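You operate a simulated robot arm through the tools that you are given. There is no shell and no other tool.

The job below is to be done with a simulated two-armed robot. You get a single attempt, and the scene is never put back.

Task
Bleed the air line till the MACHINE and BLOW gauges read zero.
Fine: shut the air valve first and open the trap; then close the trap; last, wind the BLOW knob back to zero.

The check looks at the end state, three seconds after you hand in, the way a careful person would. Anything else that was tipped, shoved, dropped, spilled or broken makes it a failure.

Robot
Two 7-joint arms with fingered hands on one trunk that stands fixed in place. Base frame: the origin is at the foot of the trunk, x ahead of it, y to its left, z up. Lengths are in m, angles in degrees, forces in N, time in s.
The left shoulder is at [0.012, 0.185, 1.401], the right one opposite. With the tool pointing down near the work surface each hand reaches from about 0.1 to 0.76 m from the base axis, measured 20 degrees to its own side. Payload 4 kg a hand.
The tool frame of a hand sits at the grasp point between the pads (the TCP): z along the fingers, y along the line on which they close. The tips reach 0.026 m beyond it. The gripper opens to 0.132 m; its body begins 0.073 m behind the TCP. The gripper is a hand of 3 fingers: y runs from the thumb to the fingers, the wrist lies at [0, 0, -0.224] in the tool frame, and closing takes about 1.5 s.
Orientation is that of the tool frame in the base frame, as [roll, pitch, yaw] about the fixed x, y, z axes, in that order (R = Rz(yaw) Ry(pitch) Rx(roll)). With the fingers straight down and closing along the base's y, the tool's x points along the base's -x, its y along +y and its z along -z.

Tools
- The arms move only by the tool play_rows. It takes "left_targets", "right_targets" or both (then of equal length, played together; a hand with none holds still); each is a list of rows, each a list of 7 numbers: the shift along the tool's x, y, z in units of 50 mm (1.0 is 50 mm), then the turn, a rotation vector about the tool's x, y, z in units of 4 degrees (1.0 is 4 degrees), then the closure in counts, from 0 (fully open) to 255 (shut). In form: [[x, y, z, wx, wy, wz, jaw], ...]. A call has 1 to 20 rows; each row shifts and turns the commanded pose from where the row before left it, along the tool's axes as they then stand. A call with a number of a shift or a turn outside -1 to 1 is refused whole. Each row takes 0.2 s and may step no farther than 0.05 m and 8.6 degrees from the row before; otherwise, or with a gripper value out of range, the whole call is refused. Where a pose cannot be reached the arm comes as near as it can. A force on the tool above 40 N (or 10 N above the force at the start of the call, whichever is more), or a blocked arm, ends the call early, and 0.2 s more pass. The fingers move at their own pace (about 0.072 m/s each) and stop on an object; they squeeze with about 33 N. The grip force told is the motor's: it shows also when the fingers shut on nothing. Time passes only in rows, and 0.2 s behind the last, so rows that do not move let the fingers close. It gives the time, the measured TCP pose, the force on the tool (base axes), the opening and the grip force at its end, in the units of the frame above (readings bear some noise), with the torque about the TCP (base axes, N m) and any sound that the robot's microphone picked up, and new pictures: "views" is both (left out), scene, wrist or none (wrist: the cameras of the hands that moved).
- Cameras (640 x 400 px; columns grow to the right, rows downward): "scene" is now at [0.0832, -0.023, 1.6503]; the picture's right is [-0.24, -0.97, 0.00], its down [-0.37, 0.09, -0.93] and it looks along [0.90, -0.22, -0.38] (base axes); focal length 261 px, centre (320, 200). "left" rides on the left gripper at [-0.061, 0.003, -0.092] in its tool frame; the picture's right is [-0.05, -1.00, 0.00], its down [0.83, -0.04, -0.55] and it looks along [0.55, -0.03, 0.83] (tool axes); focal length 230 px, centre (320, 200). "right" rides on the right gripper at [0.062, 0.003, -0.092] in its tool frame; the picture's right is [-0.05, 1.00, 0.00], its down [-0.83, -0.04, -0.56] and it looks along [-0.55, -0.03, 0.83] (tool axes); focal length 230 px, centre (320, 200). There is no depth. A picture from a camera that has moved, and an enlarged one, comes with that camera's place and axes in the base frame and with its lens.
- slide_trunk(by): moves the trunk up (or, below 0, down) by that many m; the arms and the scene camera ride with it, the base frame stays. It gives what a move gives, with no picture.
- hand_shape(shape, hand): the hand has 3 fingers and takes this shape, open, in about a second: jaw (thumb against the fingers, like two jaws); tri (thumb and two fingers); tip (a fingertip pinch); poke (one finger out to press); point (the index stretched); flat (the hand flat); cup (the hand cupped); fist (a fist). The gripper value then closes the fingers along that shape, each until it touches; the sizes above hold for jaw. It gives what a move gives, with no picture.
- aim_head(pan, tilt): turns the head with the scene camera to pan (to the left, within 86 degrees either way) and tilt (down, from -29 to 69), counted from straight ahead of the robot (the tilt from the chest, where the trunk bows). It gives what a move gives, and a new picture of the scene camera.
- enlarge(camera, box): a new picture of the part [left, top, right, bottom] of that camera's present view, enlarged. The clock stands still meanwhile.
- close_job(): hands the job in; it is judged then, once.

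Places have to be worked out from the pictures, the camera data and where the tool is seen. Open the grippers and draw the arms clear of the work before you hand the job in, unless the task says otherwise.

The tools are called after "Emit:" by a JSON object that holds its "api" and its "payload". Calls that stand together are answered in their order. play_rows: Moves the arms, as the interface text tells. Its arguments: {"type":"object","properties":{"left_targets":{"type":"array","items":{"type":"array","items":{"type":"number"}}},"right_targets":{"type":"array","items":{"type":"array","items":{"type":"number"}}},"views":{"type":"string","enum":["both","scene","wrist","none"]}},"required":[]} The other tools are called the same way: slide_trunk (by) moves the trunk up or down; hand_shape (shape, hand) gives the hand a shape; aim_head (pan, tilt) turns the head that bears the scene camera; enlarge (camera, box) takes an enlarged picture of a part of a camera's view; close_job () hands the job in.

At the start:

```text
t: 0.0
left_position: [0.3381, 0.0054, 1.5688]
left_orientation: [-179.9, -0.1, -179.9]
left_contact_force: [-0.6, 0.3, -0.4]
left_moment: [0.04, -0.02, 0.01]
left_finger_gap: 0.1321
left_finger_force: 0.0
left_shape: jaw
right_position: [0.4236, -0.3976, 1.5303]
right_orientation: [-180.0, 0.0, -179.9]
right_contact_force: [-0.2, 0.1, 0.7]
right_moment: [0.0, 0.0, 0.01]
right_finger_gap: 0.1319
right_finger_force: 0.1
right_shape: jaw
trunk travel left (down, up): [-0.425, 0.037]
head pan, tilt (commanded): [-14.0, 22.1]
```

scene: 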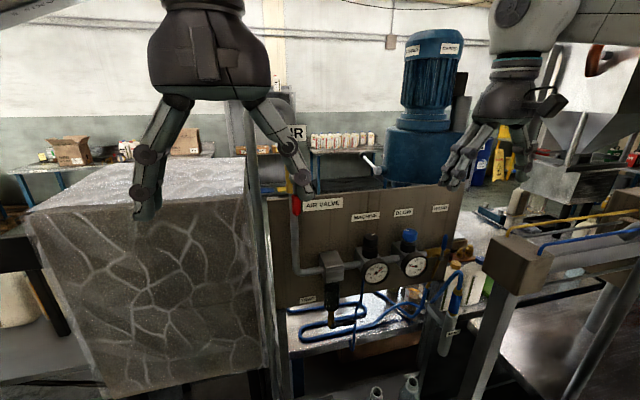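
right: 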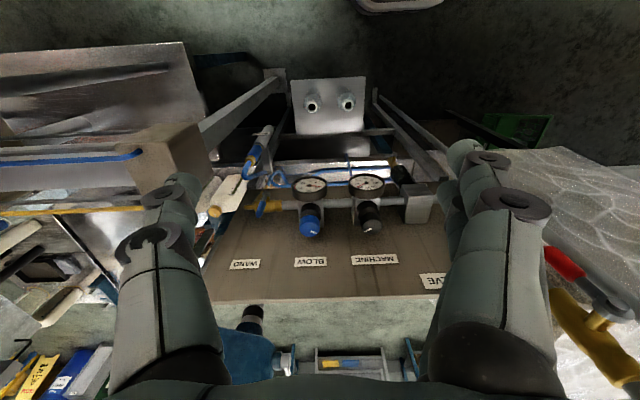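
left: 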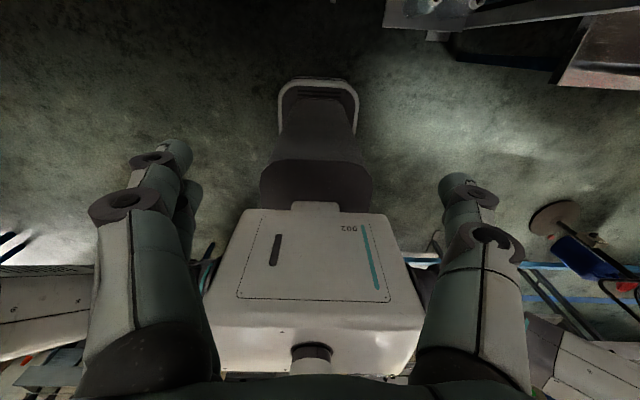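

The scene shows a panel with an AIR VALVE, MACHINE and BLOW gauges with knobs and a trap beneath a filter. I'll enlarge the relevant parts first.

Emit:
{"api": "enlarge", "payload": {"camera": "scene", "box": [240, 160, 480, 310]}}

Emit:
{"api": "enlarge", "payload": {"camera": "scene", "box": [280, 220, 440, 320]}}

Emit:
{"api": "enlarge", "payload": {"camera": "scene", "box": [260, 260, 420, 360]}}

Emit:
{"api": "enlarge", "payload": {"camera": "right", "box": [200, 120, 440, 270]}}

Emit:
{"api": "enlarge", "payload": {"camera": "right", "box": [400, 200, 640, 350]}}

```text
2.67 times, centred on (360, 235) of scene
camera zoom: at [0.0832, -0.023, 1.6503], right [-0.24, -0.97, 0.0], down [-0.37, 0.09, -0.93], along [0.9, -0.22, -0.38], focal length 696 px, centre (213, 107)
```

zoom: 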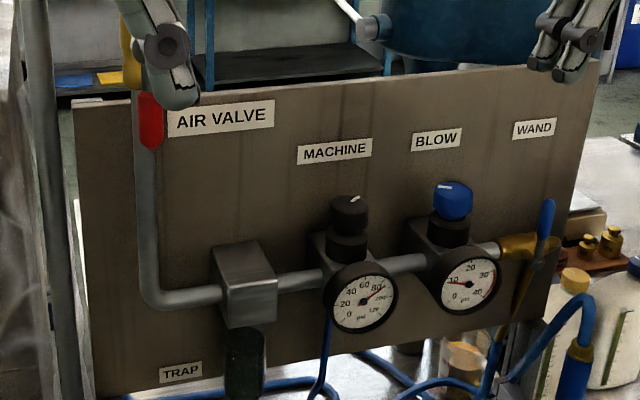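

```text
4.00 times, centred on (360, 270) of scene
camera zoom: at [0.0832, -0.023, 1.6503], right [-0.24, -0.97, 0.0], down [-0.37, 0.09, -0.93], along [0.9, -0.22, -0.38], focal length 1045 px, centre (160, -80)
```

zoom: 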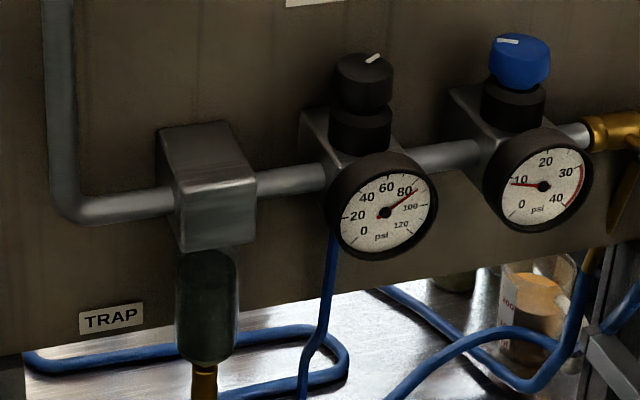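

```text
4.00 times, centred on (340, 310) of scene
camera zoom: at [0.0832, -0.023, 1.6503], right [-0.24, -0.97, 0.0], down [-0.37, 0.09, -0.93], along [0.9, -0.22, -0.38], focal length 1045 px, centre (240, -240)
```

zoom: 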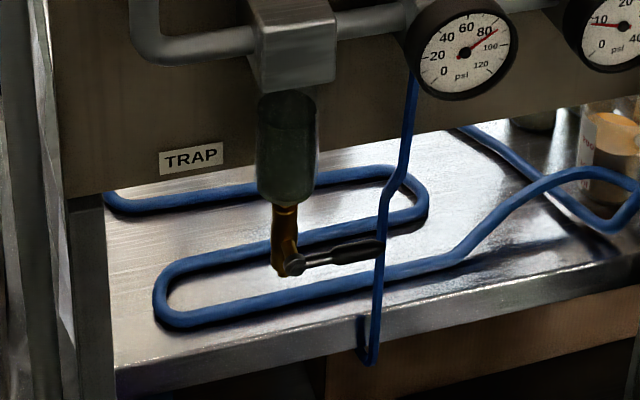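

```text
2.67 times, centred on (320, 195) of right
camera zoom: at [0.3641, -0.3955, 1.6213], right [0.05, 1.0, 0.0], down [0.83, -0.04, 0.56], along [0.55, -0.03, -0.83], focal length 614 px, centre (320, 213)
```

zoom: 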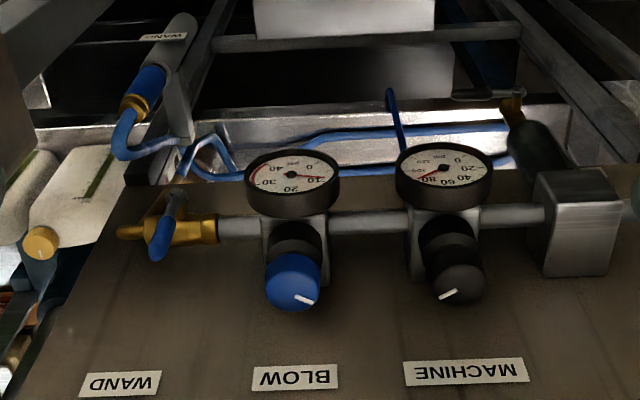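

```text
2.67 times, centred on (520, 275) of right
camera zoom: at [0.3641, -0.3955, 1.6213], right [0.05, 1.0, 0.0], down [0.83, -0.04, 0.56], along [0.55, -0.03, -0.83], focal length 614 px, centre (-213, 0)
```

zoom: 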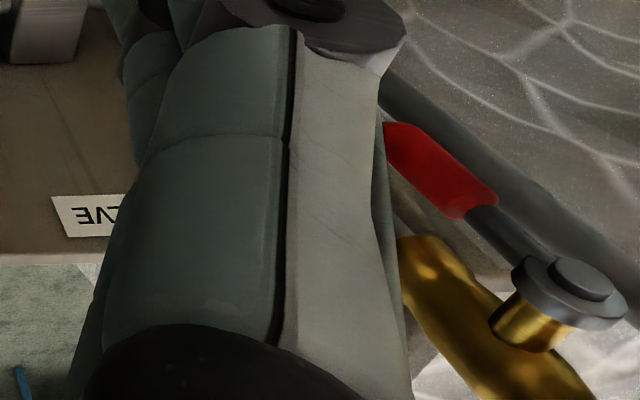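

The air valve lever (red) appears near (0.605, -0.10, 1.42), the trap lever near (0.62, -0.20..-0.27, 1.02) and the BLOW knob near (0.655, -0.43, 1.275). The left hand blocks my view of the valve, so I'll move it to the left and the right hand out to the right.

Emit:
{"api": "play_rows", "payload": {"left_targets": [[0.6, 0.6, 0, 0, 0, 0, 0], [0.6, 0.6, 0, 0, 0, 0, 0], [0.0, 0.9, 0, 0, 0, 0, 0], [0.0, 0.9, 0, 0, 0, 0, 0], [0.0, 0.9, 0, 0, 0, 0, 0]], "right_targets": [[0.5, -0.5, 0, 0, 0, 0, 0], [0.5, -0.5, 0, 0, 0, 0, 0], [0.5, -0.5, 0, 0, 0, 0, 0], [0.5, 0, 0, 0, 0, 0, 0], [0.5, 0, 0, 0, 0, 0, 0]], "views": "scene"}}

```text
t: 1.2
left_position: [0.2749, 0.2022, 1.5683]
left_orientation: [-179.8, 0.1, -180.0]
left_contact_force: [-0.8, -0.1, 0.0]
left_moment: [-0.01, -0.04, 0.0]
left_finger_gap: 0.1322
left_finger_force: 0.0
left_shape: jaw
right_position: [0.2963, -0.4705, 1.5319]
right_orientation: [-179.9, 0.2, 179.9]
right_contact_force: [-0.6, -0.1, 0.3]
right_moment: [0.01, -0.03, 0.01]
right_finger_gap: 0.1319
right_finger_force: 0.1
right_shape: jaw
trunk travel left (down, up): [-0.425, 0.037]
head pan, tilt (commanded): [-14.0, 22.1]
camera scene: at [0.0783, -0.02, 1.6506], right [-0.24, -0.97, 0.0], down [-0.37, 0.09, -0.93], along [0.9, -0.22, -0.38], focal length 261 px, centre (320, 200)
```

scene: 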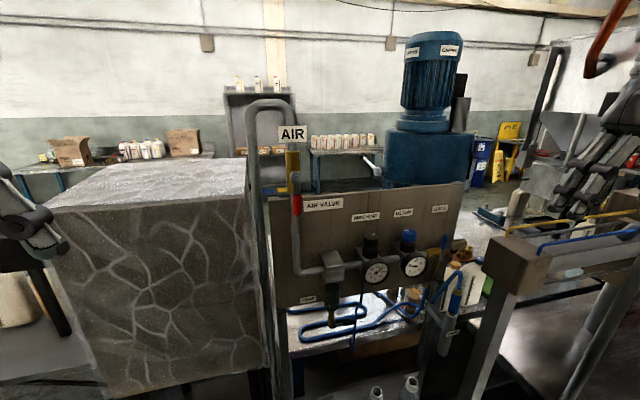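

Now the view is clear. I'll enlarge the air valve and the trap areas.

Emit:
{"api": "enlarge", "payload": {"camera": "scene", "box": [240, 90, 368, 230]}}

Emit:
{"api": "enlarge", "payload": {"camera": "scene", "box": [270, 150, 350, 220]}}

Emit:
{"api": "enlarge", "payload": {"camera": "scene", "box": [280, 240, 400, 360]}}

Emit:
{"api": "enlarge", "payload": {"camera": "scene", "box": [360, 220, 480, 300]}}

```text
2.86 times, centred on (304, 160) of scene
camera zoom: at [0.0783, -0.02, 1.6506], right [-0.24, -0.97, 0.0], down [-0.37, 0.09, -0.93], along [0.9, -0.22, -0.38], focal length 746 px, centre (366, 314)
```

zoom: 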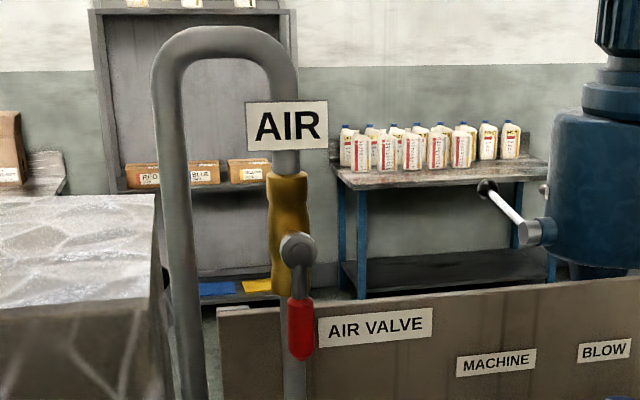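

```text
5.71 times, centred on (310, 185) of scene
camera zoom: at [0.0783, -0.02, 1.6506], right [-0.24, -0.97, 0.0], down [-0.37, 0.09, -0.93], along [0.9, -0.22, -0.38], focal length 1492 px, centre (377, 286)
```

zoom: 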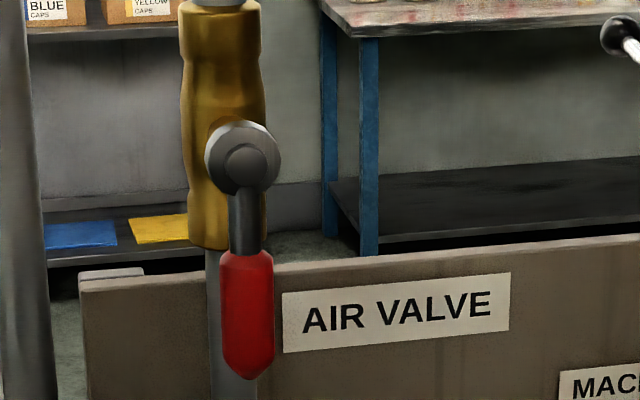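

```text
3.33 times, centred on (340, 300) of scene
camera zoom: at [0.0783, -0.02, 1.6506], right [-0.24, -0.97, 0.0], down [-0.37, 0.09, -0.93], along [0.9, -0.22, -0.38], focal length 870 px, centre (253, -133)
```

zoom: 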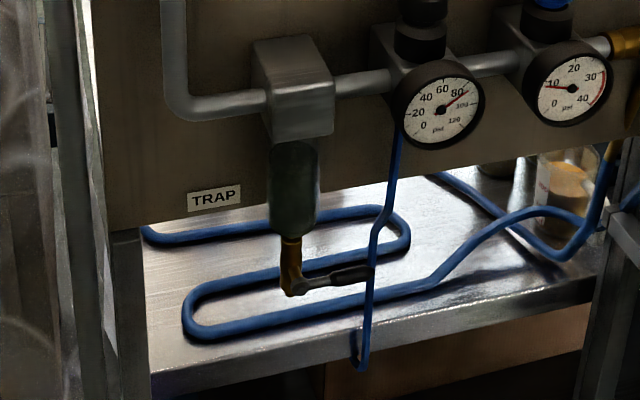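

```text
5.00 times, centred on (420, 260) of scene
camera zoom: at [0.0783, -0.02, 1.6506], right [-0.24, -0.97, 0.0], down [-0.37, 0.09, -0.93], along [0.9, -0.22, -0.38], focal length 1306 px, centre (-180, -100)
```

zoom: 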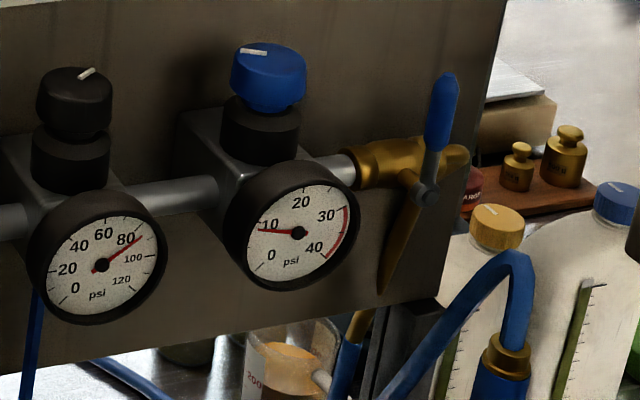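

MACHINE reads about 85 psi, BLOW about 9 psi. The air valve lever hangs down along the pipe (open). I want to know the free space around the valve and block, so I turn the head left and down a bit.

Emit:
{"api": "aim_head", "payload": {"pan": 10, "tilt": 35}}

Emit:
{"api": "aim_head", "payload": {"pan": -20, "tilt": 40}}

```text
t: 2.1
left_position: [0.2795, 0.1985, 1.5676]
left_orientation: [-179.9, -0.2, -179.9]
left_contact_force: [-0.8, -0.6, 0.5]
left_moment: [0.0, 0.02, 0.02]
left_finger_gap: 0.1318
left_finger_force: 0.2
left_shape: jaw
right_position: [0.3012, -0.4732, 1.5294]
right_orientation: [-179.9, -0.1, -180.0]
right_contact_force: [0.8, -0.3, -0.7]
right_moment: [0.01, 0.02, -0.01]
right_finger_gap: 0.1318
right_finger_force: 0.1
right_shape: jaw
trunk travel left (down, up): [-0.425, 0.037]
head pan, tilt (commanded): [10.0, 35.0]
camera scene: at [0.0804, 0.0139, 1.6298], right [0.17, -0.98, 0.0], down [-0.57, -0.1, -0.82], along [0.8, 0.14, -0.58], focal length 261 px, centre (320, 200)
```

scene: 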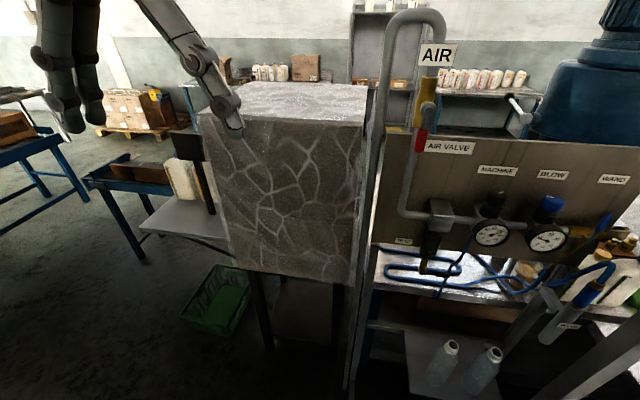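

```text
t: 3.0
left_position: [0.2801, 0.2003, 1.5687]
left_orientation: [-179.9, 0.0, -180.0]
left_contact_force: [0.2, -0.5, 0.3]
left_moment: [0.02, 0.01, -0.01]
left_finger_gap: 0.132
left_finger_force: 0.0
left_shape: jaw
right_position: [0.3012, -0.4728, 1.5297]
right_orientation: [179.9, 0.0, -180.0]
right_contact_force: [0.2, 0.3, 0.2]
right_moment: [0.0, -0.01, -0.02]
right_finger_gap: 0.132
right_finger_force: 0.1
right_shape: jaw
trunk travel left (down, up): [-0.425, 0.037]
head pan, tilt (commanded): [-20.0, 40.0]
camera scene: at [0.0726, -0.0293, 1.6223], right [-0.34, -0.94, 0.0], down [-0.61, 0.22, -0.76], along [0.72, -0.26, -0.65], focal length 261 px, centre (320, 200)
```

scene: 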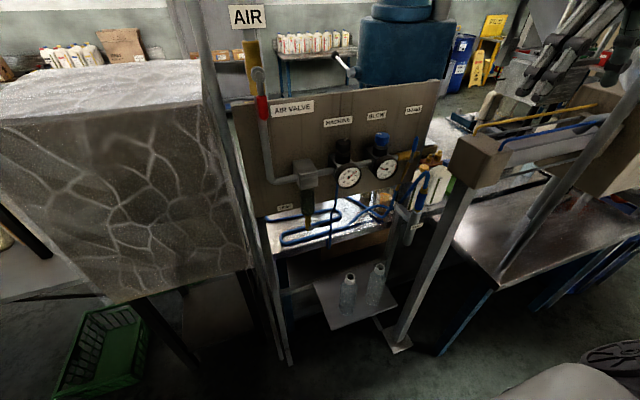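

The block lies further back than the valve, so the space in front is free. I'll turn the left hand to point forward (about −90° around its y), while bringing it in front of the air valve lever at about x 0.44, y −0.10, z 1.42.

Emit:
{"api": "play_rows", "payload": {"left_targets": [[-0.16, -0.3, 0.149, 0, -1, 0, 0], [-0.149, -0.3, 0.16, 0, -1, 0, 0], [-0.138, -0.3, 0.17, 0, -1, 0, 0], [-0.126, -0.3, 0.179, 0, -1, 0, 0], [-0.113, -0.3, 0.187, 0, -1, 0, 0], [-0.099, -0.3, 0.195, 0, -1, 0, 0], [-0.086, -0.3, 0.201, 0, -1, 0, 0], [-0.071, -0.3, 0.207, 0, -1, 0, 0], [-0.057, -0.3, 0.211, 0, -1, 0, 0], [-0.042, -0.3, 0.215, 0, -1, 0, 0], [-0.027, -0.3, 0.217, 0, -1, 0, 0], [-0.012, -0.3, 0.218, 0, -1, 0, 0], [0.004, -0.3, 0.219, 0, -1, 0, 0], [0.019, -0.3, 0.218, 0, -1, 0, 0], [0.034, -0.3, 0.216, 0, -1, 0, 0], [0.049, -0.3, 0.213, 0, -1, 0, 0], [0.064, -0.3, 0.209, 0, -1, 0, 0], [0.078, -0.3, 0.204, 0, -1, 0, 0], [0.092, -0.3, 0.198, 0, -1, 0, 0], [0.106, -0.3, 0.191, 0, -1, 0, 0]], "views": "both"}}

```text
t: 7.2
left_position: [0.4406, -0.1018, 1.42]
left_orientation: [-179.8, 80.1, -179.8]
left_contact_force: [0.4, -0.4, 0.9]
left_moment: [-0.02, 0.0, 0.0]
left_finger_gap: 0.1317
left_finger_force: 0.1
left_shape: jaw
right_position: [0.3007, -0.4738, 1.5302]
right_orientation: [-180.0, 0.0, -180.0]
right_contact_force: [1.0, 0.0, -0.7]
right_moment: [0.02, 0.01, -0.03]
right_finger_gap: 0.1319
right_finger_force: 0.0
right_shape: jaw
trunk travel left (down, up): [-0.425, 0.037]
head pan, tilt (commanded): [-20.0, 40.0]
camera scene: at [0.0731, -0.0311, 1.6222], right [-0.34, -0.94, 0.0], down [-0.61, 0.22, -0.76], along [0.72, -0.26, -0.65], focal length 261 px, centre (320, 200)
camera left: at [0.3592, -0.098, 1.4964], right [0.01, -1.0, 0.05], down [-0.69, -0.04, -0.72], along [0.72, -0.03, -0.69], focal length 230 px, centre (320, 200)
```

scene: 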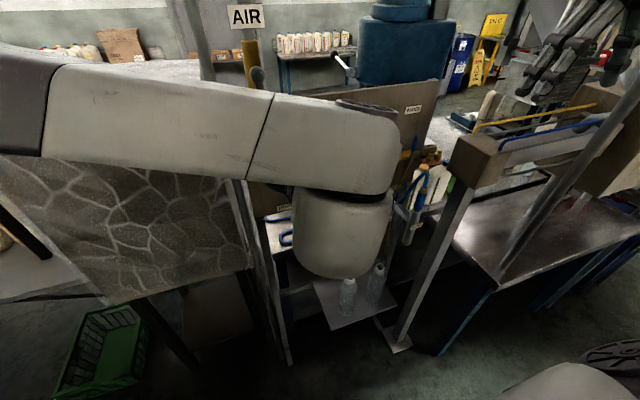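
left: 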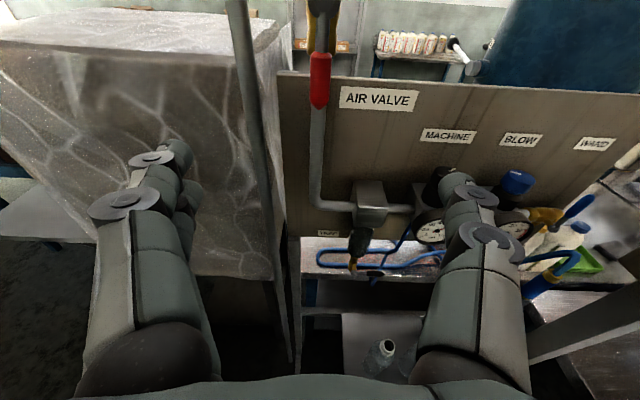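

The left hand is now in front of the valve, tilted about 10° down still. I'll look closely at the valve through the left camera to find which way the lever can turn.

Emit:
{"api": "enlarge", "payload": {"camera": "left", "box": [280, 0, 360, 120]}}

Emit:
{"api": "enlarge", "payload": {"camera": "left", "box": [290, 160, 450, 290]}}

```text
3.33 times, centred on (320, 60) of left
camera zoom: at [0.3592, -0.098, 1.4964], right [0.01, -1.0, 0.05], down [-0.69, -0.04, -0.72], along [0.72, -0.03, -0.69], focal length 767 px, centre (320, 667)
```

zoom: 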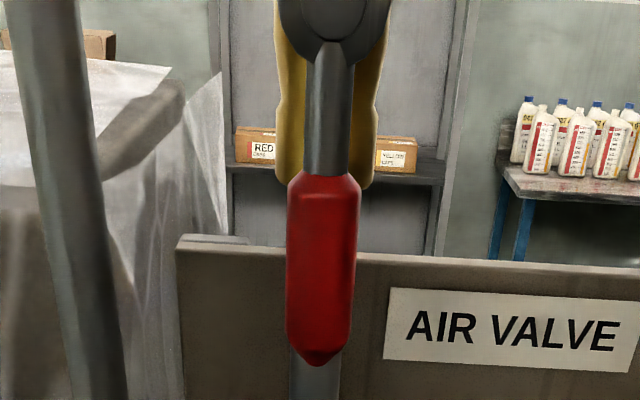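

```text
3.08 times, centred on (370, 225) of left
camera zoom: at [0.3592, -0.098, 1.4964], right [0.01, -1.0, 0.05], down [-0.69, -0.04, -0.72], along [0.72, -0.03, -0.69], focal length 708 px, centre (166, 123)
```

zoom: 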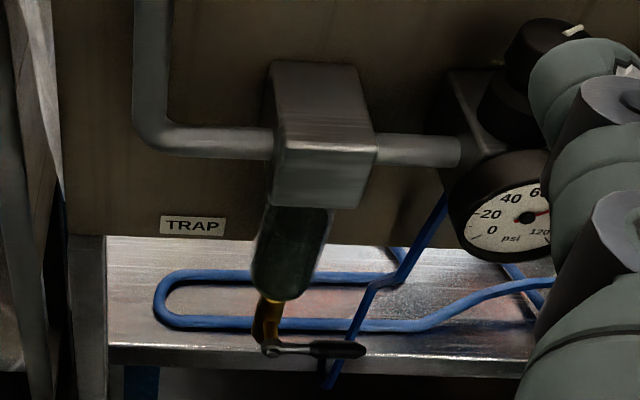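

No stop is visible, so I'll find it by feel. I level the left hand and half close the fingers to cage the handle, before advancing.

Emit:
{"api": "play_rows", "payload": {"left_targets": [[0, 0, 0, 0, -1, 0, 140], [0, 0.05, 0, 0, -1, 0, 140], [0.1, 0, 0, 0, -0.5, 0, 140], [0, 0, 0, 0, 0, 0, 140], [0, 0, 0.5, 0, 0, 0, 140], [0, 0, 0.5, 0, 0, 0, 140]], "views": "wrist"}}

```text
t: 8.6
left_position: [0.4887, -0.0974, 1.4137]
left_orientation: [-128.4, 89.9, -128.3]
left_contact_force: [0.3, -0.2, -0.4]
left_moment: [-0.01, 0.01, -0.02]
left_finger_gap: 0.06
left_finger_force: 0.1
left_shape: jaw
right_position: [0.302, -0.4723, 1.5298]
right_orientation: [-179.9, -0.1, 180.0]
right_contact_force: [0.6, -0.1, 0.7]
right_moment: [0.01, 0.01, -0.03]
right_finger_gap: 0.1321
right_finger_force: 0.1
right_shape: jaw
trunk travel left (down, up): [-0.425, 0.037]
head pan, tilt (commanded): [-20.0, 40.0]
camera left: at [0.3958, -0.0943, 1.4756], right [0.0, -1.0, 0.05], down [-0.56, -0.05, -0.83], along [0.83, -0.03, -0.56], focal length 230 px, centre (320, 200)
```

left: 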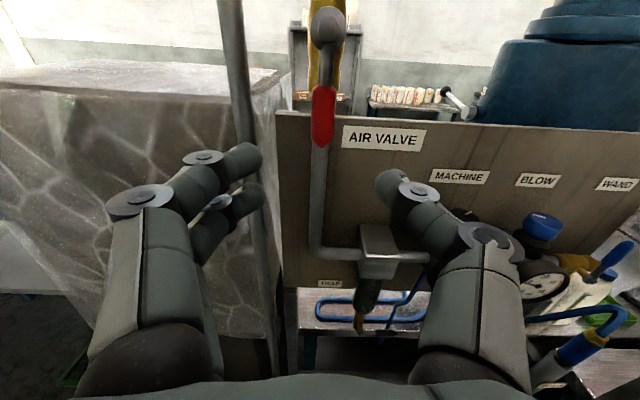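

The handle is centred between the half-closed fingers. I advance 0.10 m to straddle it, then narrow the gap to a loose cage around the 20 mm handle.

Emit:
{"api": "play_rows", "payload": {"left_targets": [[0, -0.04, 0.7, 0, 0, 0, 140], [0, 0, 0.7, 0, 0, 0, 140], [0, 0, 0.62, 0, 0, 0, 140], [0, 0, 0, 0, 0, 0, 185], [0, 0, 0, 0, 0, 0, 185], [0, 0, 0, 0, 0, 0, 185]], "views": "wrist"}}

```text
t: 10.0
left_position: [0.5893, -0.0979, 1.4153]
left_orientation: [-141.2, 89.8, -141.1]
left_contact_force: [-0.7, -0.3, -0.8]
left_moment: [0.0, 0.0, 0.0]
left_finger_gap: 0.0367
left_finger_force: 0.1
left_shape: jaw
right_position: [0.3012, -0.4729, 1.5305]
right_orientation: [-179.9, -0.1, -179.9]
right_contact_force: [-0.1, 0.5, 0.6]
right_moment: [0.02, 0.0, -0.02]
right_finger_gap: 0.1317
right_finger_force: 0.0
right_shape: jaw
trunk travel left (down, up): [-0.425, 0.037]
head pan, tilt (commanded): [-20.0, 40.0]
camera left: at [0.4975, -0.095, 1.4773], right [0.0, -1.0, 0.05], down [-0.56, -0.04, -0.83], along [0.83, -0.03, -0.56], focal length 230 px, centre (320, 200)
```

left: 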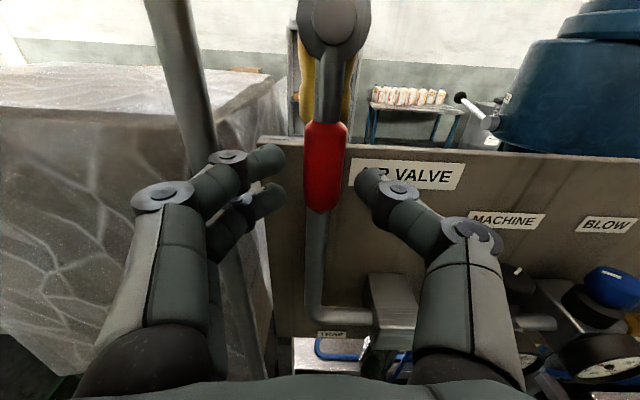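

The handle is now loosely caged. I'll try turning it towards the left (+y) first, 20° of arc about the pivot at (y −0.10, z 1.484), watching the force.

Emit:
{"api": "play_rows", "payload": {"left_targets": [[-0.0034, 0.0963, 0, 0, 0, 1, 185], [-0.0034, 0.0963, 0, 0, 0, 1, 185], [-0.0034, 0.0963, 0, 0, 0, 1, 185], [-0.0034, 0.0963, 0, 0, 0, 1, 185], [-0.0034, 0.0963, 0, 0, 0, 1, 185]], "views": "wrist"}}

```text
t: 11.2
left_position: [0.5877, -0.0814, 1.4218]
left_orientation: [89.6, 69.9, 89.4]
left_contact_force: [-0.1, -13.5, 7.4]
left_moment: [-0.39, -0.18, -0.26]
left_finger_gap: 0.0452
left_finger_force: 0.0
left_shape: jaw
right_position: [0.2987, -0.4761, 1.5299]
right_orientation: [179.9, 0.1, -180.0]
right_contact_force: [-0.1, 0.3, 0.6]
right_moment: [-0.01, 0.0, 0.01]
right_finger_gap: 0.1318
right_finger_force: 0.0
right_shape: jaw
trunk travel left (down, up): [-0.425, 0.037]
head pan, tilt (commanded): [-20.0, 40.0]
camera left: at [0.4946, -0.0985, 1.4805], right [0.0, -0.96, -0.29], down [-0.55, 0.25, -0.8], along [0.83, 0.16, -0.53], focal length 230 px, centre (320, 200)
```

left: 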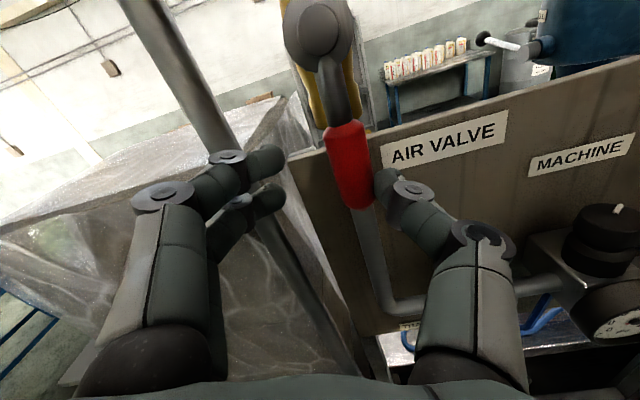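

The thumb is touching and pressing with about 15 N, and the handle may have turned slightly. I go 12° further to see whether the force levels out (turning) or grows (blocked).

Emit:
{"api": "play_rows", "payload": {"left_targets": [[-0.0034, 0.0963, 0, 0, 0, 1, 185], [-0.0034, 0.0963, 0, 0, 0, 1, 185], [-0.0034, 0.0963, 0, 0, 0, 1, 185]], "views": "wrist"}}

```text
t: 12.0
left_position: [0.5857, -0.0755, 1.4306]
left_orientation: [89.2, 58.0, 88.9]
left_contact_force: [2.5, -33.6, 22.2]
left_moment: [-1.58, -0.54, -0.6]
left_finger_gap: 0.0573
left_finger_force: 0.0
left_shape: jaw
right_position: [0.2979, -0.4825, 1.5286]
right_orientation: [179.6, 0.2, 179.8]
right_contact_force: [0.1, 0.4, -0.7]
right_moment: [0.02, 0.0, 0.02]
right_finger_gap: 0.1318
right_finger_force: 0.0
right_shape: jaw
trunk travel left (down, up): [-0.425, 0.037]
head pan, tilt (commanded): [-20.0, 40.0]
camera left: at [0.4926, -0.1044, 1.4835], right [0.0, -0.87, -0.49], down [-0.55, 0.41, -0.73], along [0.84, 0.26, -0.48], focal length 230 px, centre (320, 200)
```

left: 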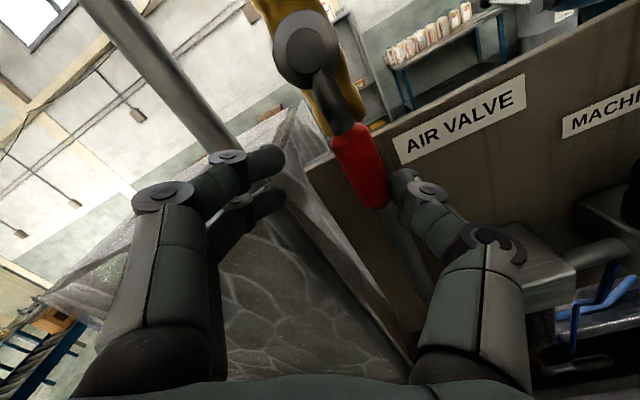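

The force rose to 40 N with the handle barely turned, so it is stopped on that side; it must turn towards the right (−y). I go back to the start and then 16° the other way.

Emit:
{"api": "play_rows", "payload": {"left_targets": [[-0.0034, -0.0963, 0, 0, 0, -1, 185], [-0.0034, -0.0963, 0, 0, 0, -1, 185], [-0.0034, -0.0963, 0, 0, 0, -1, 185], [-0.0034, -0.0963, 0, 0, 0, -1, 185], [-0.0034, -0.0963, 0, 0, 0, -1, 185], [-0.0034, -0.0963, 0, 0, 0, -1, 185], [-0.0034, -0.0963, 0, 0, 0, -1, 185], [-0.0034, -0.0963, 0, 0, 0, -1, 185], [-0.0034, -0.0963, 0, 0, 0, -1, 185], [-0.0034, -0.0963, 0, 0, 0, -1, 185], [-0.0034, -0.0963, 0, 0, 0, -1, 185], [-0.0034, -0.0963, 0, 0, 0, -1, 185]], "views": "wrist"}}

```text
t: 14.6
left_position: [0.5897, -0.1181, 1.4177]
left_orientation: [-90.2, 73.8, -90.1]
left_contact_force: [-0.7, 1.7, -0.9]
left_moment: [0.04, 0.0, 0.05]
left_finger_gap: 0.0372
left_finger_force: 0.1
left_shape: jaw
right_position: [0.3006, -0.4738, 1.5296]
right_orientation: [-180.0, 0.0, 180.0]
right_contact_force: [-0.5, 0.0, 0.7]
right_moment: [-0.01, 0.01, 0.0]
right_finger_gap: 0.1318
right_finger_force: 0.1
right_shape: jaw
trunk travel left (down, up): [-0.425, 0.037]
head pan, tilt (commanded): [-20.0, 40.0]
camera left: at [0.4967, -0.0981, 1.4764], right [0.0, -0.95, 0.33], down [-0.56, -0.27, -0.79], along [0.83, -0.18, -0.53], focal length 230 px, centre (320, 200)
```

left: 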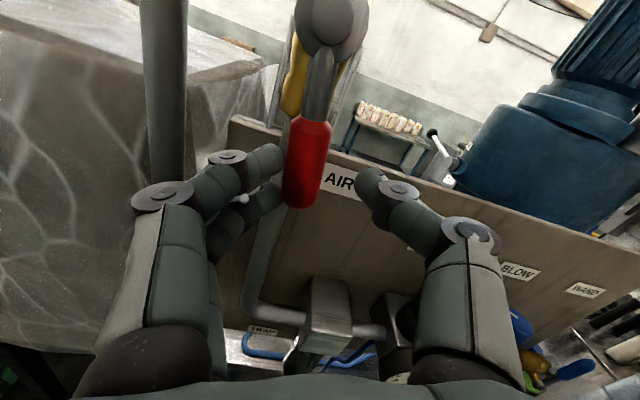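

Fingers are now touching the left side of the handle with little force. I continue turning to the right along the arc, 40° more.

Emit:
{"api": "play_rows", "payload": {"left_targets": [[-0.0034, -0.0963, 0, 0, 0, -1, 185], [-0.0034, -0.0963, 0, 0, 0, -1, 185], [-0.0034, -0.0963, 0, 0, 0, -1, 185], [-0.0034, -0.0963, 0, 0, 0, -1, 185], [-0.0034, -0.0963, 0, 0, 0, -1, 185], [-0.0034, -0.0963, 0, 0, 0, -1, 185], [-0.0034, -0.0963, 0, 0, 0, -1, 185], [-0.0034, -0.0963, 0, 0, 0, -1, 185], [-0.0034, -0.0963, 0, 0, 0, -1, 185], [-0.0034, -0.0963, 0, 0, 0, -1, 185]], "views": "wrist"}}

```text
t: 16.8
left_position: [0.5893, -0.1552, 1.4454]
left_orientation: [-90.0, 33.8, -90.0]
left_contact_force: [0.1, 0.8, -2.6]
left_moment: [0.0, 0.09, 0.03]
left_finger_gap: 0.0375
left_finger_force: 0.2
left_shape: jaw
right_position: [0.3006, -0.4731, 1.5304]
right_orientation: [180.0, 0.0, 179.9]
right_contact_force: [0.0, 0.5, -0.4]
right_moment: [0.03, 0.01, -0.03]
right_finger_gap: 0.132
right_finger_force: 0.1
right_shape: jaw
trunk travel left (down, up): [-0.425, 0.037]
head pan, tilt (commanded): [-20.0, 40.0]
camera left: at [0.4967, -0.1033, 1.4782], right [0.0, -0.51, 0.86], down [-0.56, -0.71, -0.43], along [0.83, -0.48, -0.29], focal length 230 px, centre (320, 200)
```

left: 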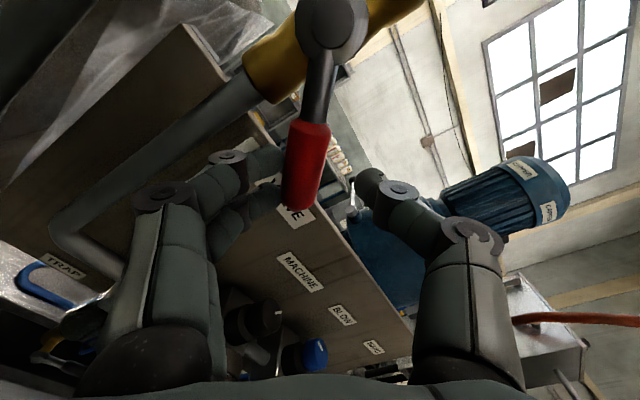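

The handle turns easily to the right, now near 50°. I continue 36° more, then feel for the end stop.

Emit:
{"api": "play_rows", "payload": {"left_targets": [[-0.0034, -0.0963, 0, 0, 0, -1, 185], [-0.0034, -0.0963, 0, 0, 0, -1, 185], [-0.0034, -0.0963, 0, 0, 0, -1, 185], [-0.0034, -0.0963, 0, 0, 0, -1, 185], [-0.0034, -0.0963, 0, 0, 0, -1, 185], [-0.0034, -0.0963, 0, 0, 0, -1, 185], [-0.0034, -0.0963, 0, 0, 0, -1, 185], [-0.0034, -0.0963, 0, 0, 0, -1, 185], [-0.0034, -0.0963, 0, 0, 0, -1, 185]], "views": "wrist"}}

```text
t: 18.8
left_position: [0.5897, -0.1683, 1.4868]
left_orientation: [-90.1, -2.1, -90.1]
left_contact_force: [-1.5, -0.8, -2.8]
left_moment: [0.04, 0.1, -0.02]
left_finger_gap: 0.038
left_finger_force: 0.0
left_shape: jaw
right_position: [0.3013, -0.4738, 1.5308]
right_orientation: [-180.0, -0.1, 180.0]
right_contact_force: [0.9, -1.1, -0.3]
right_moment: [0.03, 0.02, 0.01]
right_finger_gap: 0.1319
right_finger_force: 0.0
right_shape: jaw
trunk travel left (down, up): [-0.425, 0.037]
head pan, tilt (commanded): [-20.0, 40.0]
camera left: at [0.4972, -0.1067, 1.4822], right [0.0, 0.09, 1.0], down [-0.56, -0.83, 0.07], along [0.83, -0.55, 0.05], focal length 230 px, centre (320, 200)
```

left: 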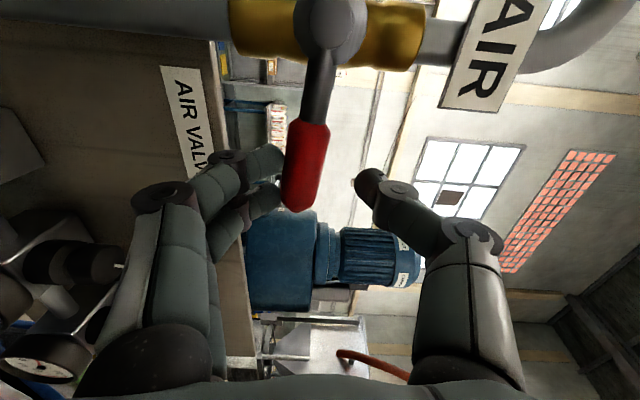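

The handle is nearly perpendicular to the pipe, about 84°. I push a few degrees further to reach the stop.

Emit:
{"api": "play_rows", "payload": {"left_targets": [[-0.0034, -0.0963, 0, 0, 0, -1, 185], [-0.0034, -0.0963, 0, 0, 0, -1, 185], [-0.0034, -0.0963, 0, 0, 0, -1, 185]], "views": "wrist"}}

```text
t: 19.6
left_position: [0.5891, -0.1655, 1.4996]
left_orientation: [-90.2, -14.1, -89.9]
left_contact_force: [-1.6, 1.8, -8.1]
left_moment: [0.11, 0.22, 0.03]
left_finger_gap: 0.041
left_finger_force: 0.0
left_shape: jaw
right_position: [0.3002, -0.4714, 1.5301]
right_orientation: [180.0, 0.1, -179.9]
right_contact_force: [-0.1, 0.4, 0.2]
right_moment: [0.03, -0.05, 0.0]
right_finger_gap: 0.1317
right_finger_force: 0.1
right_shape: jaw
trunk travel left (down, up): [-0.425, 0.037]
head pan, tilt (commanded): [-20.0, 40.0]
camera left: at [0.4966, -0.1065, 1.4823], right [0.0, 0.29, 0.96], down [-0.55, -0.8, 0.25], along [0.83, -0.53, 0.16], focal length 230 px, centre (320, 200)
```

left: 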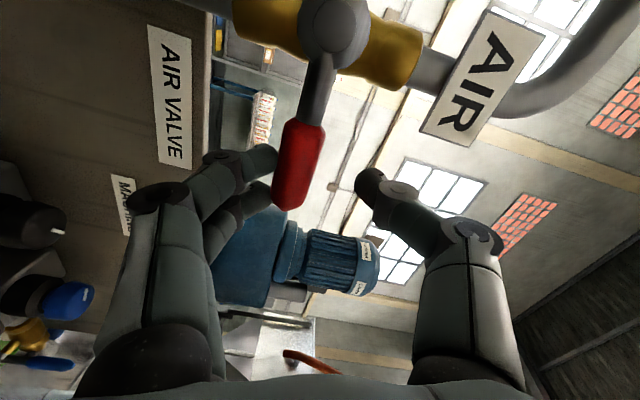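

Force is building (8 N) and the handle is perpendicular to the pipe, so it is at the closed stop. One small extra push to seat it, then I ease back.

Emit:
{"api": "play_rows", "payload": {"left_targets": [[-0.0034, -0.0963, 0, 0, 0, -1, 185], [-0.0034, -0.0963, 0, 0, 0, -1, 185]], "views": "wrist"}}

```text
t: 20.2
left_position: [0.5891, -0.1609, 1.508]
left_orientation: [-90.4, -22.0, -89.7]
left_contact_force: [-7.4, 6.9, -21.0]
left_moment: [0.53, 0.63, 0.06]
left_finger_gap: 0.0511
left_finger_force: 0.0
left_shape: jaw
right_position: [0.3019, -0.4713, 1.5315]
right_orientation: [-180.0, 0.0, 180.0]
right_contact_force: [0.5, 1.1, 1.0]
right_moment: [-0.01, -0.02, 0.01]
right_finger_gap: 0.132
right_finger_force: 0.0
right_shape: jaw
trunk travel left (down, up): [-0.425, 0.037]
head pan, tilt (commanded): [-20.0, 40.0]
camera left: at [0.497, -0.1051, 1.4826], right [0.0, 0.42, 0.91], down [-0.55, -0.75, 0.35], along [0.83, -0.5, 0.23], focal length 230 px, centre (320, 200)
```

left: 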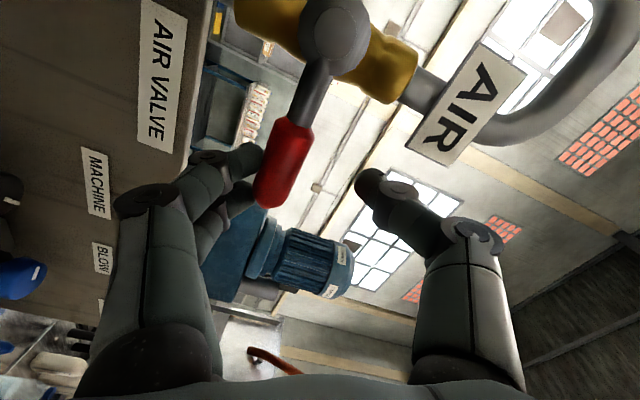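

The valve lever is firmly against its closed stop. I back off 20° so the handle is free in the cage, open the fingers and withdraw straight back.

Emit:
{"api": "play_rows", "payload": {"left_targets": [[-0.0034, 0.0963, 0, 0, 0, 1, 185], [-0.0034, 0.0963, 0, 0, 0, 1, 185], [-0.0034, 0.0963, 0, 0, 0, 1, 185], [-0.0034, 0.0963, 0, 0, 0, 1, 185], [-0.0034, 0.0963, 0, 0, 0, 1, 185], [0, 0, 0, 0, 0, 0, 150], [0, 0, 0, 0, 0, 0, 150], [0, 0, 0, 0, 0, 0, 150]], "views": "wrist"}}

Emit:
{"api": "play_rows", "payload": {"left_targets": [[0, 0, -0.6, 0, 0, 0, 150], [0, 0, -0.8, 0, 0, 0, 150], [0, 0, -0.8, 0, 0, 0, 150], [0, 0, -0.8, 0, 0, 0, 150]], "views": "wrist"}}

```text
t: 22.0
left_position: [0.5896, -0.1677, 1.4854]
left_orientation: [-90.1, -2.1, -89.9]
left_contact_force: [0.1, -0.6, -0.5]
left_moment: [-0.01, 0.02, -0.01]
left_finger_gap: 0.0539
left_finger_force: 0.0
left_shape: jaw
right_position: [0.3009, -0.4721, 1.5294]
right_orientation: [180.0, 0.0, 179.9]
right_contact_force: [-0.1, 0.4, -0.2]
right_moment: [-0.01, -0.01, 0.0]
right_finger_gap: 0.1319
right_finger_force: 0.1
right_shape: jaw
trunk travel left (down, up): [-0.425, 0.037]
head pan, tilt (commanded): [-20.0, 40.0]
camera left: at [0.4963, -0.1058, 1.4811], right [0.0, 0.09, 1.0], down [-0.55, -0.83, 0.07], along [0.83, -0.55, 0.05], focal length 230 px, centre (320, 200)
```

left: 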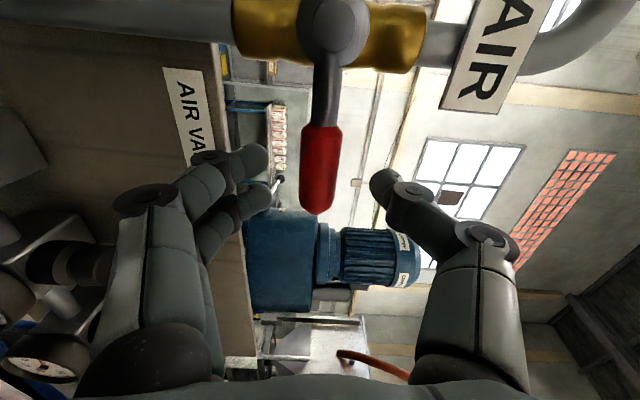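

```text
t: 23.0
left_position: [0.4374, -0.1678, 1.4861]
left_orientation: [-90.0, -2.0, -89.9]
left_contact_force: [-0.9, -0.1, 0.1]
left_moment: [-0.01, 0.0, -0.01]
left_finger_gap: 0.0539
left_finger_force: 0.1
left_shape: jaw
right_position: [0.2982, -0.4735, 1.5293]
right_orientation: [180.0, 0.2, 180.0]
right_contact_force: [0.3, 0.9, 0.7]
right_moment: [0.02, 0.0, -0.02]
right_finger_gap: 0.1321
right_finger_force: 0.1
right_shape: jaw
trunk travel left (down, up): [-0.425, 0.037]
head pan, tilt (commanded): [-20.0, 40.0]
camera left: at [0.3453, -0.1063, 1.4809], right [0.0, 0.09, 1.0], down [-0.55, -0.83, 0.07], along [0.83, -0.55, 0.05], focal length 230 px, centre (320, 200)
```

left: 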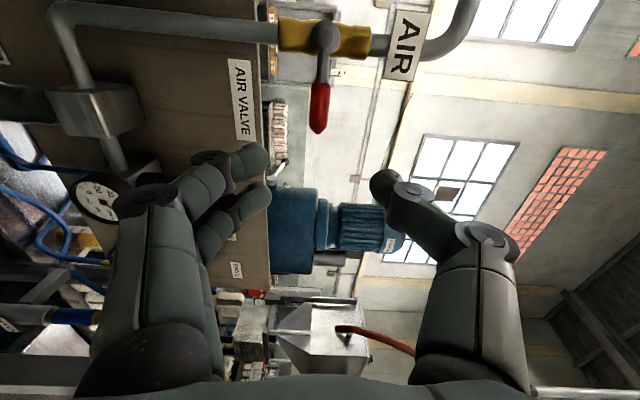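

The air valve is shut: the red lever is now square to the pipe. The left hand's present roll suits the horizontal trap lever, so I'll use it there; first I lower the trunk 0.2 m for easier reach.

Emit:
{"api": "slide_trunk", "payload": {"by": -0.2}}

```text
t: 25.2
left_position: [0.4381, -0.1675, 1.2867]
left_orientation: [-90.0, -2.0, -90.0]
left_contact_force: [-0.2, 0.4, 0.4]
left_moment: [-0.02, 0.0, 0.01]
left_finger_gap: 0.054
left_finger_force: 0.1
left_shape: jaw
right_position: [0.2977, -0.4726, 1.3302]
right_orientation: [-180.0, 0.1, -180.0]
right_contact_force: [0.0, 0.1, -0.9]
right_moment: [-0.01, -0.01, -0.02]
right_finger_gap: 0.1319
right_finger_force: 0.2
right_shape: jaw
trunk travel left (down, up): [-0.225, 0.237]
head pan, tilt (commanded): [-20.0, 40.0]
```

Trunk is down. I lower the left hand in free space to the trap lever's height (z about 1.02, y about −0.235), still at x 0.44.

Emit:
{"api": "play_rows", "payload": {"left_targets": [[0.1455, 0.667, 0, 0, 0, 0, 150], [0.1455, 0.667, 0, 0, 0, 0, 150], [0.1455, 0.667, 0, 0, 0, 0, 150], [0.1455, 0.667, 0, 0, 0, 0, 150], [0.1455, 0.667, 0, 0, 0, 0, 150], [0.1455, 0.667, 0, 0, 0, 0, 150], [0.1455, 0.667, 0, 0, 0, 0, 150], [0.1455, 0.667, 0, 0, 0, 0.5, 150]], "views": "both"}}

```text
t: 27.0
left_position: [0.4544, -0.2055, 1.0343]
left_orientation: [-90.3, -0.1, -90.1]
left_contact_force: [-0.1, 0.6, -0.2]
left_moment: [0.02, 0.03, 0.03]
left_finger_gap: 0.054
left_finger_force: 0.0
left_shape: jaw
left hand out of reach, approached as far as the arm can: row 7, 8
right_position: [0.2988, -0.4735, 1.3308]
right_orientation: [-180.0, 0.0, 180.0]
right_contact_force: [0.0, 0.4, -0.2]
right_moment: [-0.01, -0.05, 0.0]
right_finger_gap: 0.1318
right_finger_force: 0.1
right_shape: jaw
trunk travel left (down, up): [-0.225, 0.237]
head pan, tilt (commanded): [-20.0, 40.0]
camera scene: at [0.1496, -0.0298, 1.4024], right [-0.34, -0.94, 0.05], down [-0.71, 0.22, -0.67], along [0.62, -0.26, -0.74], focal length 261 px, centre (320, 200)
camera left: at [0.3607, -0.1445, 1.0308], right [0.0, 0.05, 1.0], down [-0.56, -0.83, 0.05], along [0.83, -0.55, 0.03], focal length 230 px, centre (320, 200)
```

scene: 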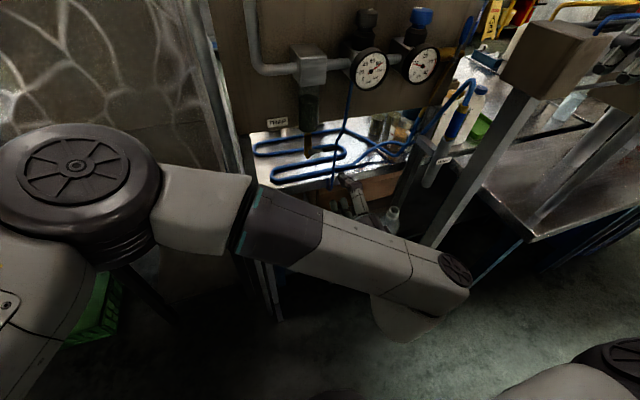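
left: 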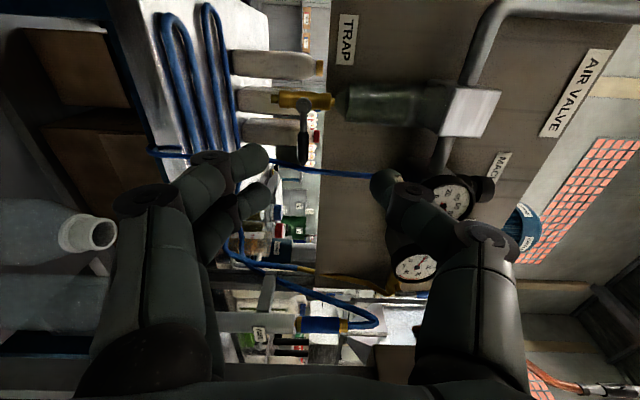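

The left arm runs out of reach here, so I'll use the right hand for the trap instead. First I lift the left hand up and park it back on its own side.

Emit:
{"api": "play_rows", "payload": {"left_targets": [[0, -0.8, -0.2, 0, 0, 0, 100], [0, -0.8, -0.2, 0, 0, 0, 100], [0, -0.8, -0.2, 0, 0, 0, 100], [-0.3, -0.8, -0.2, 0, 0, 0, 100], [-0.3, -0.8, -0.2, 0, 0, 0, 100], [-0.8, -0.3, -0.2, 0, 0, 0, 100], [-0.9, 0, -0.2, 0, 0, 0, 100], [-0.9, 0, -0.2, 0, 0, 0, 100], [-0.9, 0, 0, 0, 0, 0, 100], [-0.9, 0, 0, 0, 0, 0, 100], [-0.9, 0, 0, 0, 0, 0, 100], [-0.9, 0, 0, 0, 0, 0, 100], [-0.9, 0, 0, 0, 0, 0, 100], [-0.9, 0, 0, 0, 0, 0, 100]], "views": "scene"}}

```text
t: 30.0
left_position: [0.3955, 0.0422, 1.2645]
left_orientation: [-90.2, -2.7, -86.5]
left_contact_force: [0.3, -1.1, -0.2]
left_moment: [0.03, -0.03, 0.02]
left_finger_gap: 0.08
left_finger_force: 0.1
left_shape: jaw
left hand out of reach, approached as far as the arm can: row 11, 12, 13, 14
right_position: [0.2986, -0.4739, 1.3286]
right_orientation: [180.0, 0.0, 180.0]
right_contact_force: [0.0, -0.1, 0.0]
right_moment: [0.01, -0.02, 0.02]
right_finger_gap: 0.1318
right_finger_force: 0.0
right_shape: jaw
trunk travel left (down, up): [-0.225, 0.237]
head pan, tilt (commanded): [-20.0, 40.0]
camera scene: at [0.1497, -0.0303, 1.4024], right [-0.34, -0.94, 0.05], down [-0.71, 0.22, -0.67], along [0.62, -0.26, -0.74], focal length 261 px, centre (320, 200)
```

scene: 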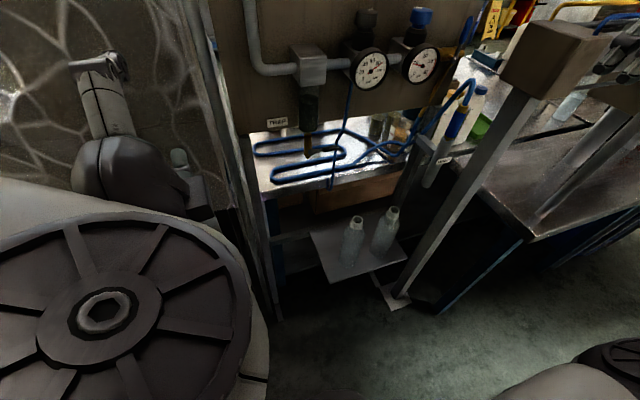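

Left hand is parked aside. I check the gauges and trap now from the lowered camera.

Emit:
{"api": "enlarge", "payload": {"camera": "scene", "box": [240, 0, 480, 150]}}

Emit:
{"api": "enlarge", "payload": {"camera": "scene", "box": [280, 80, 400, 200]}}

```text
2.67 times, centred on (360, 75) of scene
camera zoom: at [0.1497, -0.0303, 1.4024], right [-0.34, -0.94, 0.05], down [-0.71, 0.22, -0.67], along [0.62, -0.26, -0.74], focal length 696 px, centre (213, 533)
```

zoom: 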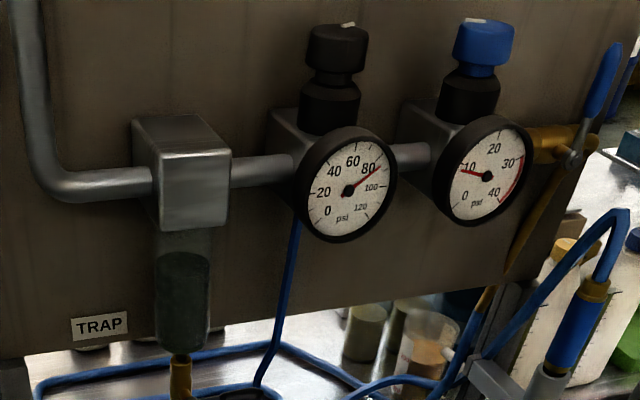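

```text
3.33 times, centred on (340, 140) of scene
camera zoom: at [0.1497, -0.0303, 1.4024], right [-0.34, -0.94, 0.05], down [-0.71, 0.22, -0.67], along [0.62, -0.26, -0.74], focal length 870 px, centre (253, 400)
```

zoom: 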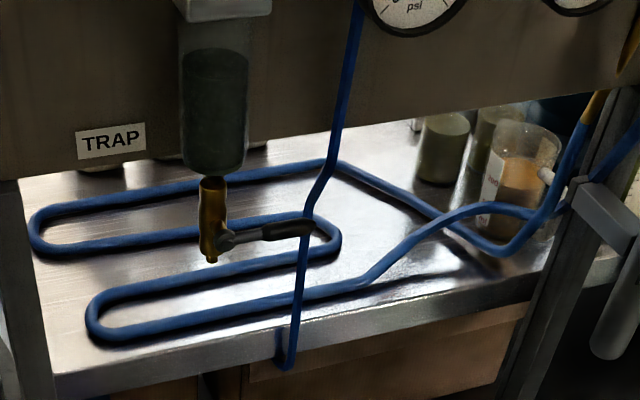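

The gauges still hold pressure (85 and about 9 psi); the trap lever is in front of the thin blue hose. Now I bring the right hand to a forward-pointing pose ahead of the trap.

Emit:
{"api": "play_rows", "payload": {"right_targets": [[-0.2, 0.1735, 0.25, 0, -1, 0, 140], [-0.182, 0.1735, 0.263, 0, -1, 0, 140], [-0.163, 0.1735, 0.275, 0, -1, 0, 140], [-0.144, 0.1735, 0.286, 0, -1, 0, 140], [-0.123, 0.1735, 0.295, 0, -1, 0, 140], [-0.102, 0.1735, 0.303, 0, -1, 0, 140], [-0.081, 0.1735, 0.31, 0, -1, 0, 140], [-0.059, 0.1735, 0.315, 0, -1, 0, 140], [-0.037, 0.1735, 0.318, 0, -1, 0, 140], [-0.015, 0.1735, 0.32, 0, -1, 0, 140], [0.007, 0.1735, 0.32, 0, -1, 0, 140], [0.03, 0.1735, 0.319, 0, -1, 0, 140], [0.052, 0.1735, 0.316, 0, -1, 0, 140], [0.074, 0.1735, 0.312, 0, -1, 0, 140], [0.095, 0.1735, 0.306, 0, -1, 0, 140], [0.117, 0.1735, 0.298, 0, -1, 0, 140], [0.137, 0.1735, 0.29, 0, -1, 0, 140], [0.157, 0.1735, 0.279, 0, -1, 0, 140], [0.176, 0.1735, 0.267, 0, -1, 0, 140], [0.194, 0.1735, 0.255, 0, -1, 0, 140]], "views": "both"}}

```text
t: 34.2
left_position: [0.3937, 0.0477, 1.2632]
left_orientation: [-90.1, -2.5, -86.5]
left_contact_force: [0.5, -0.6, 0.2]
left_moment: [0.03, 0.0, 0.01]
left_finger_gap: 0.08
left_finger_force: 0.2
left_shape: jaw
right_position: [0.5047, -0.3355, 1.1193]
right_orientation: [178.7, 70.2, 178.3]
right_contact_force: [0.3, 0.1, -0.6]
right_moment: [-0.03, -0.02, 0.04]
right_finger_gap: 0.0597
right_finger_force: 0.1
right_shape: jaw
right hand out of reach, approached as far as the arm can: row 15, 16, 17, 18, 19, 20
trunk travel left (down, up): [-0.225, 0.237]
head pan, tilt (commanded): [-20.0, 40.0]
camera scene: at [0.1491, -0.0294, 1.4025], right [-0.34, -0.94, 0.05], down [-0.71, 0.22, -0.67], along [0.62, -0.26, -0.74], focal length 261 px, centre (320, 200)
camera right: at [0.398, -0.3318, 1.0909], right [0.03, 1.0, 0.06], down [-0.24, -0.05, 0.97], along [0.97, -0.04, 0.24], focal length 230 px, centre (320, 200)
```

scene: 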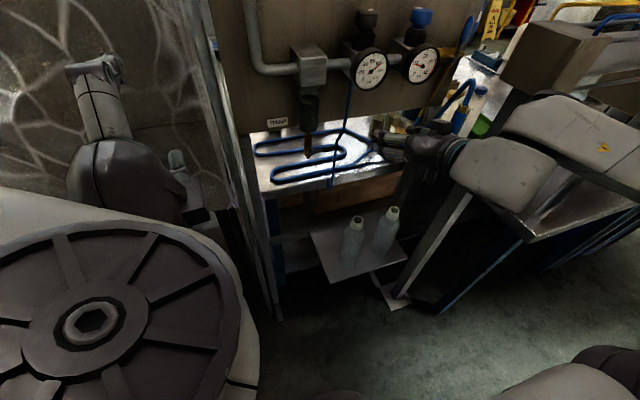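
right: 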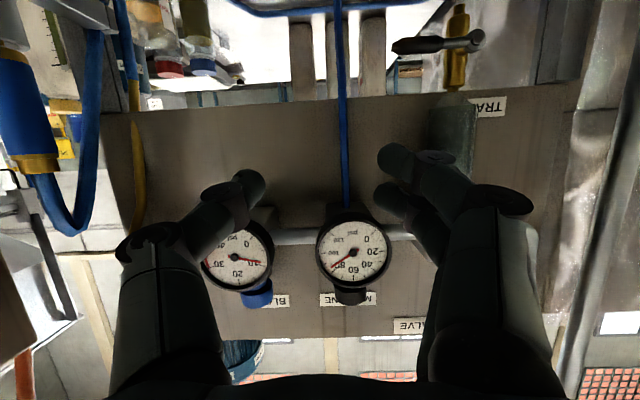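

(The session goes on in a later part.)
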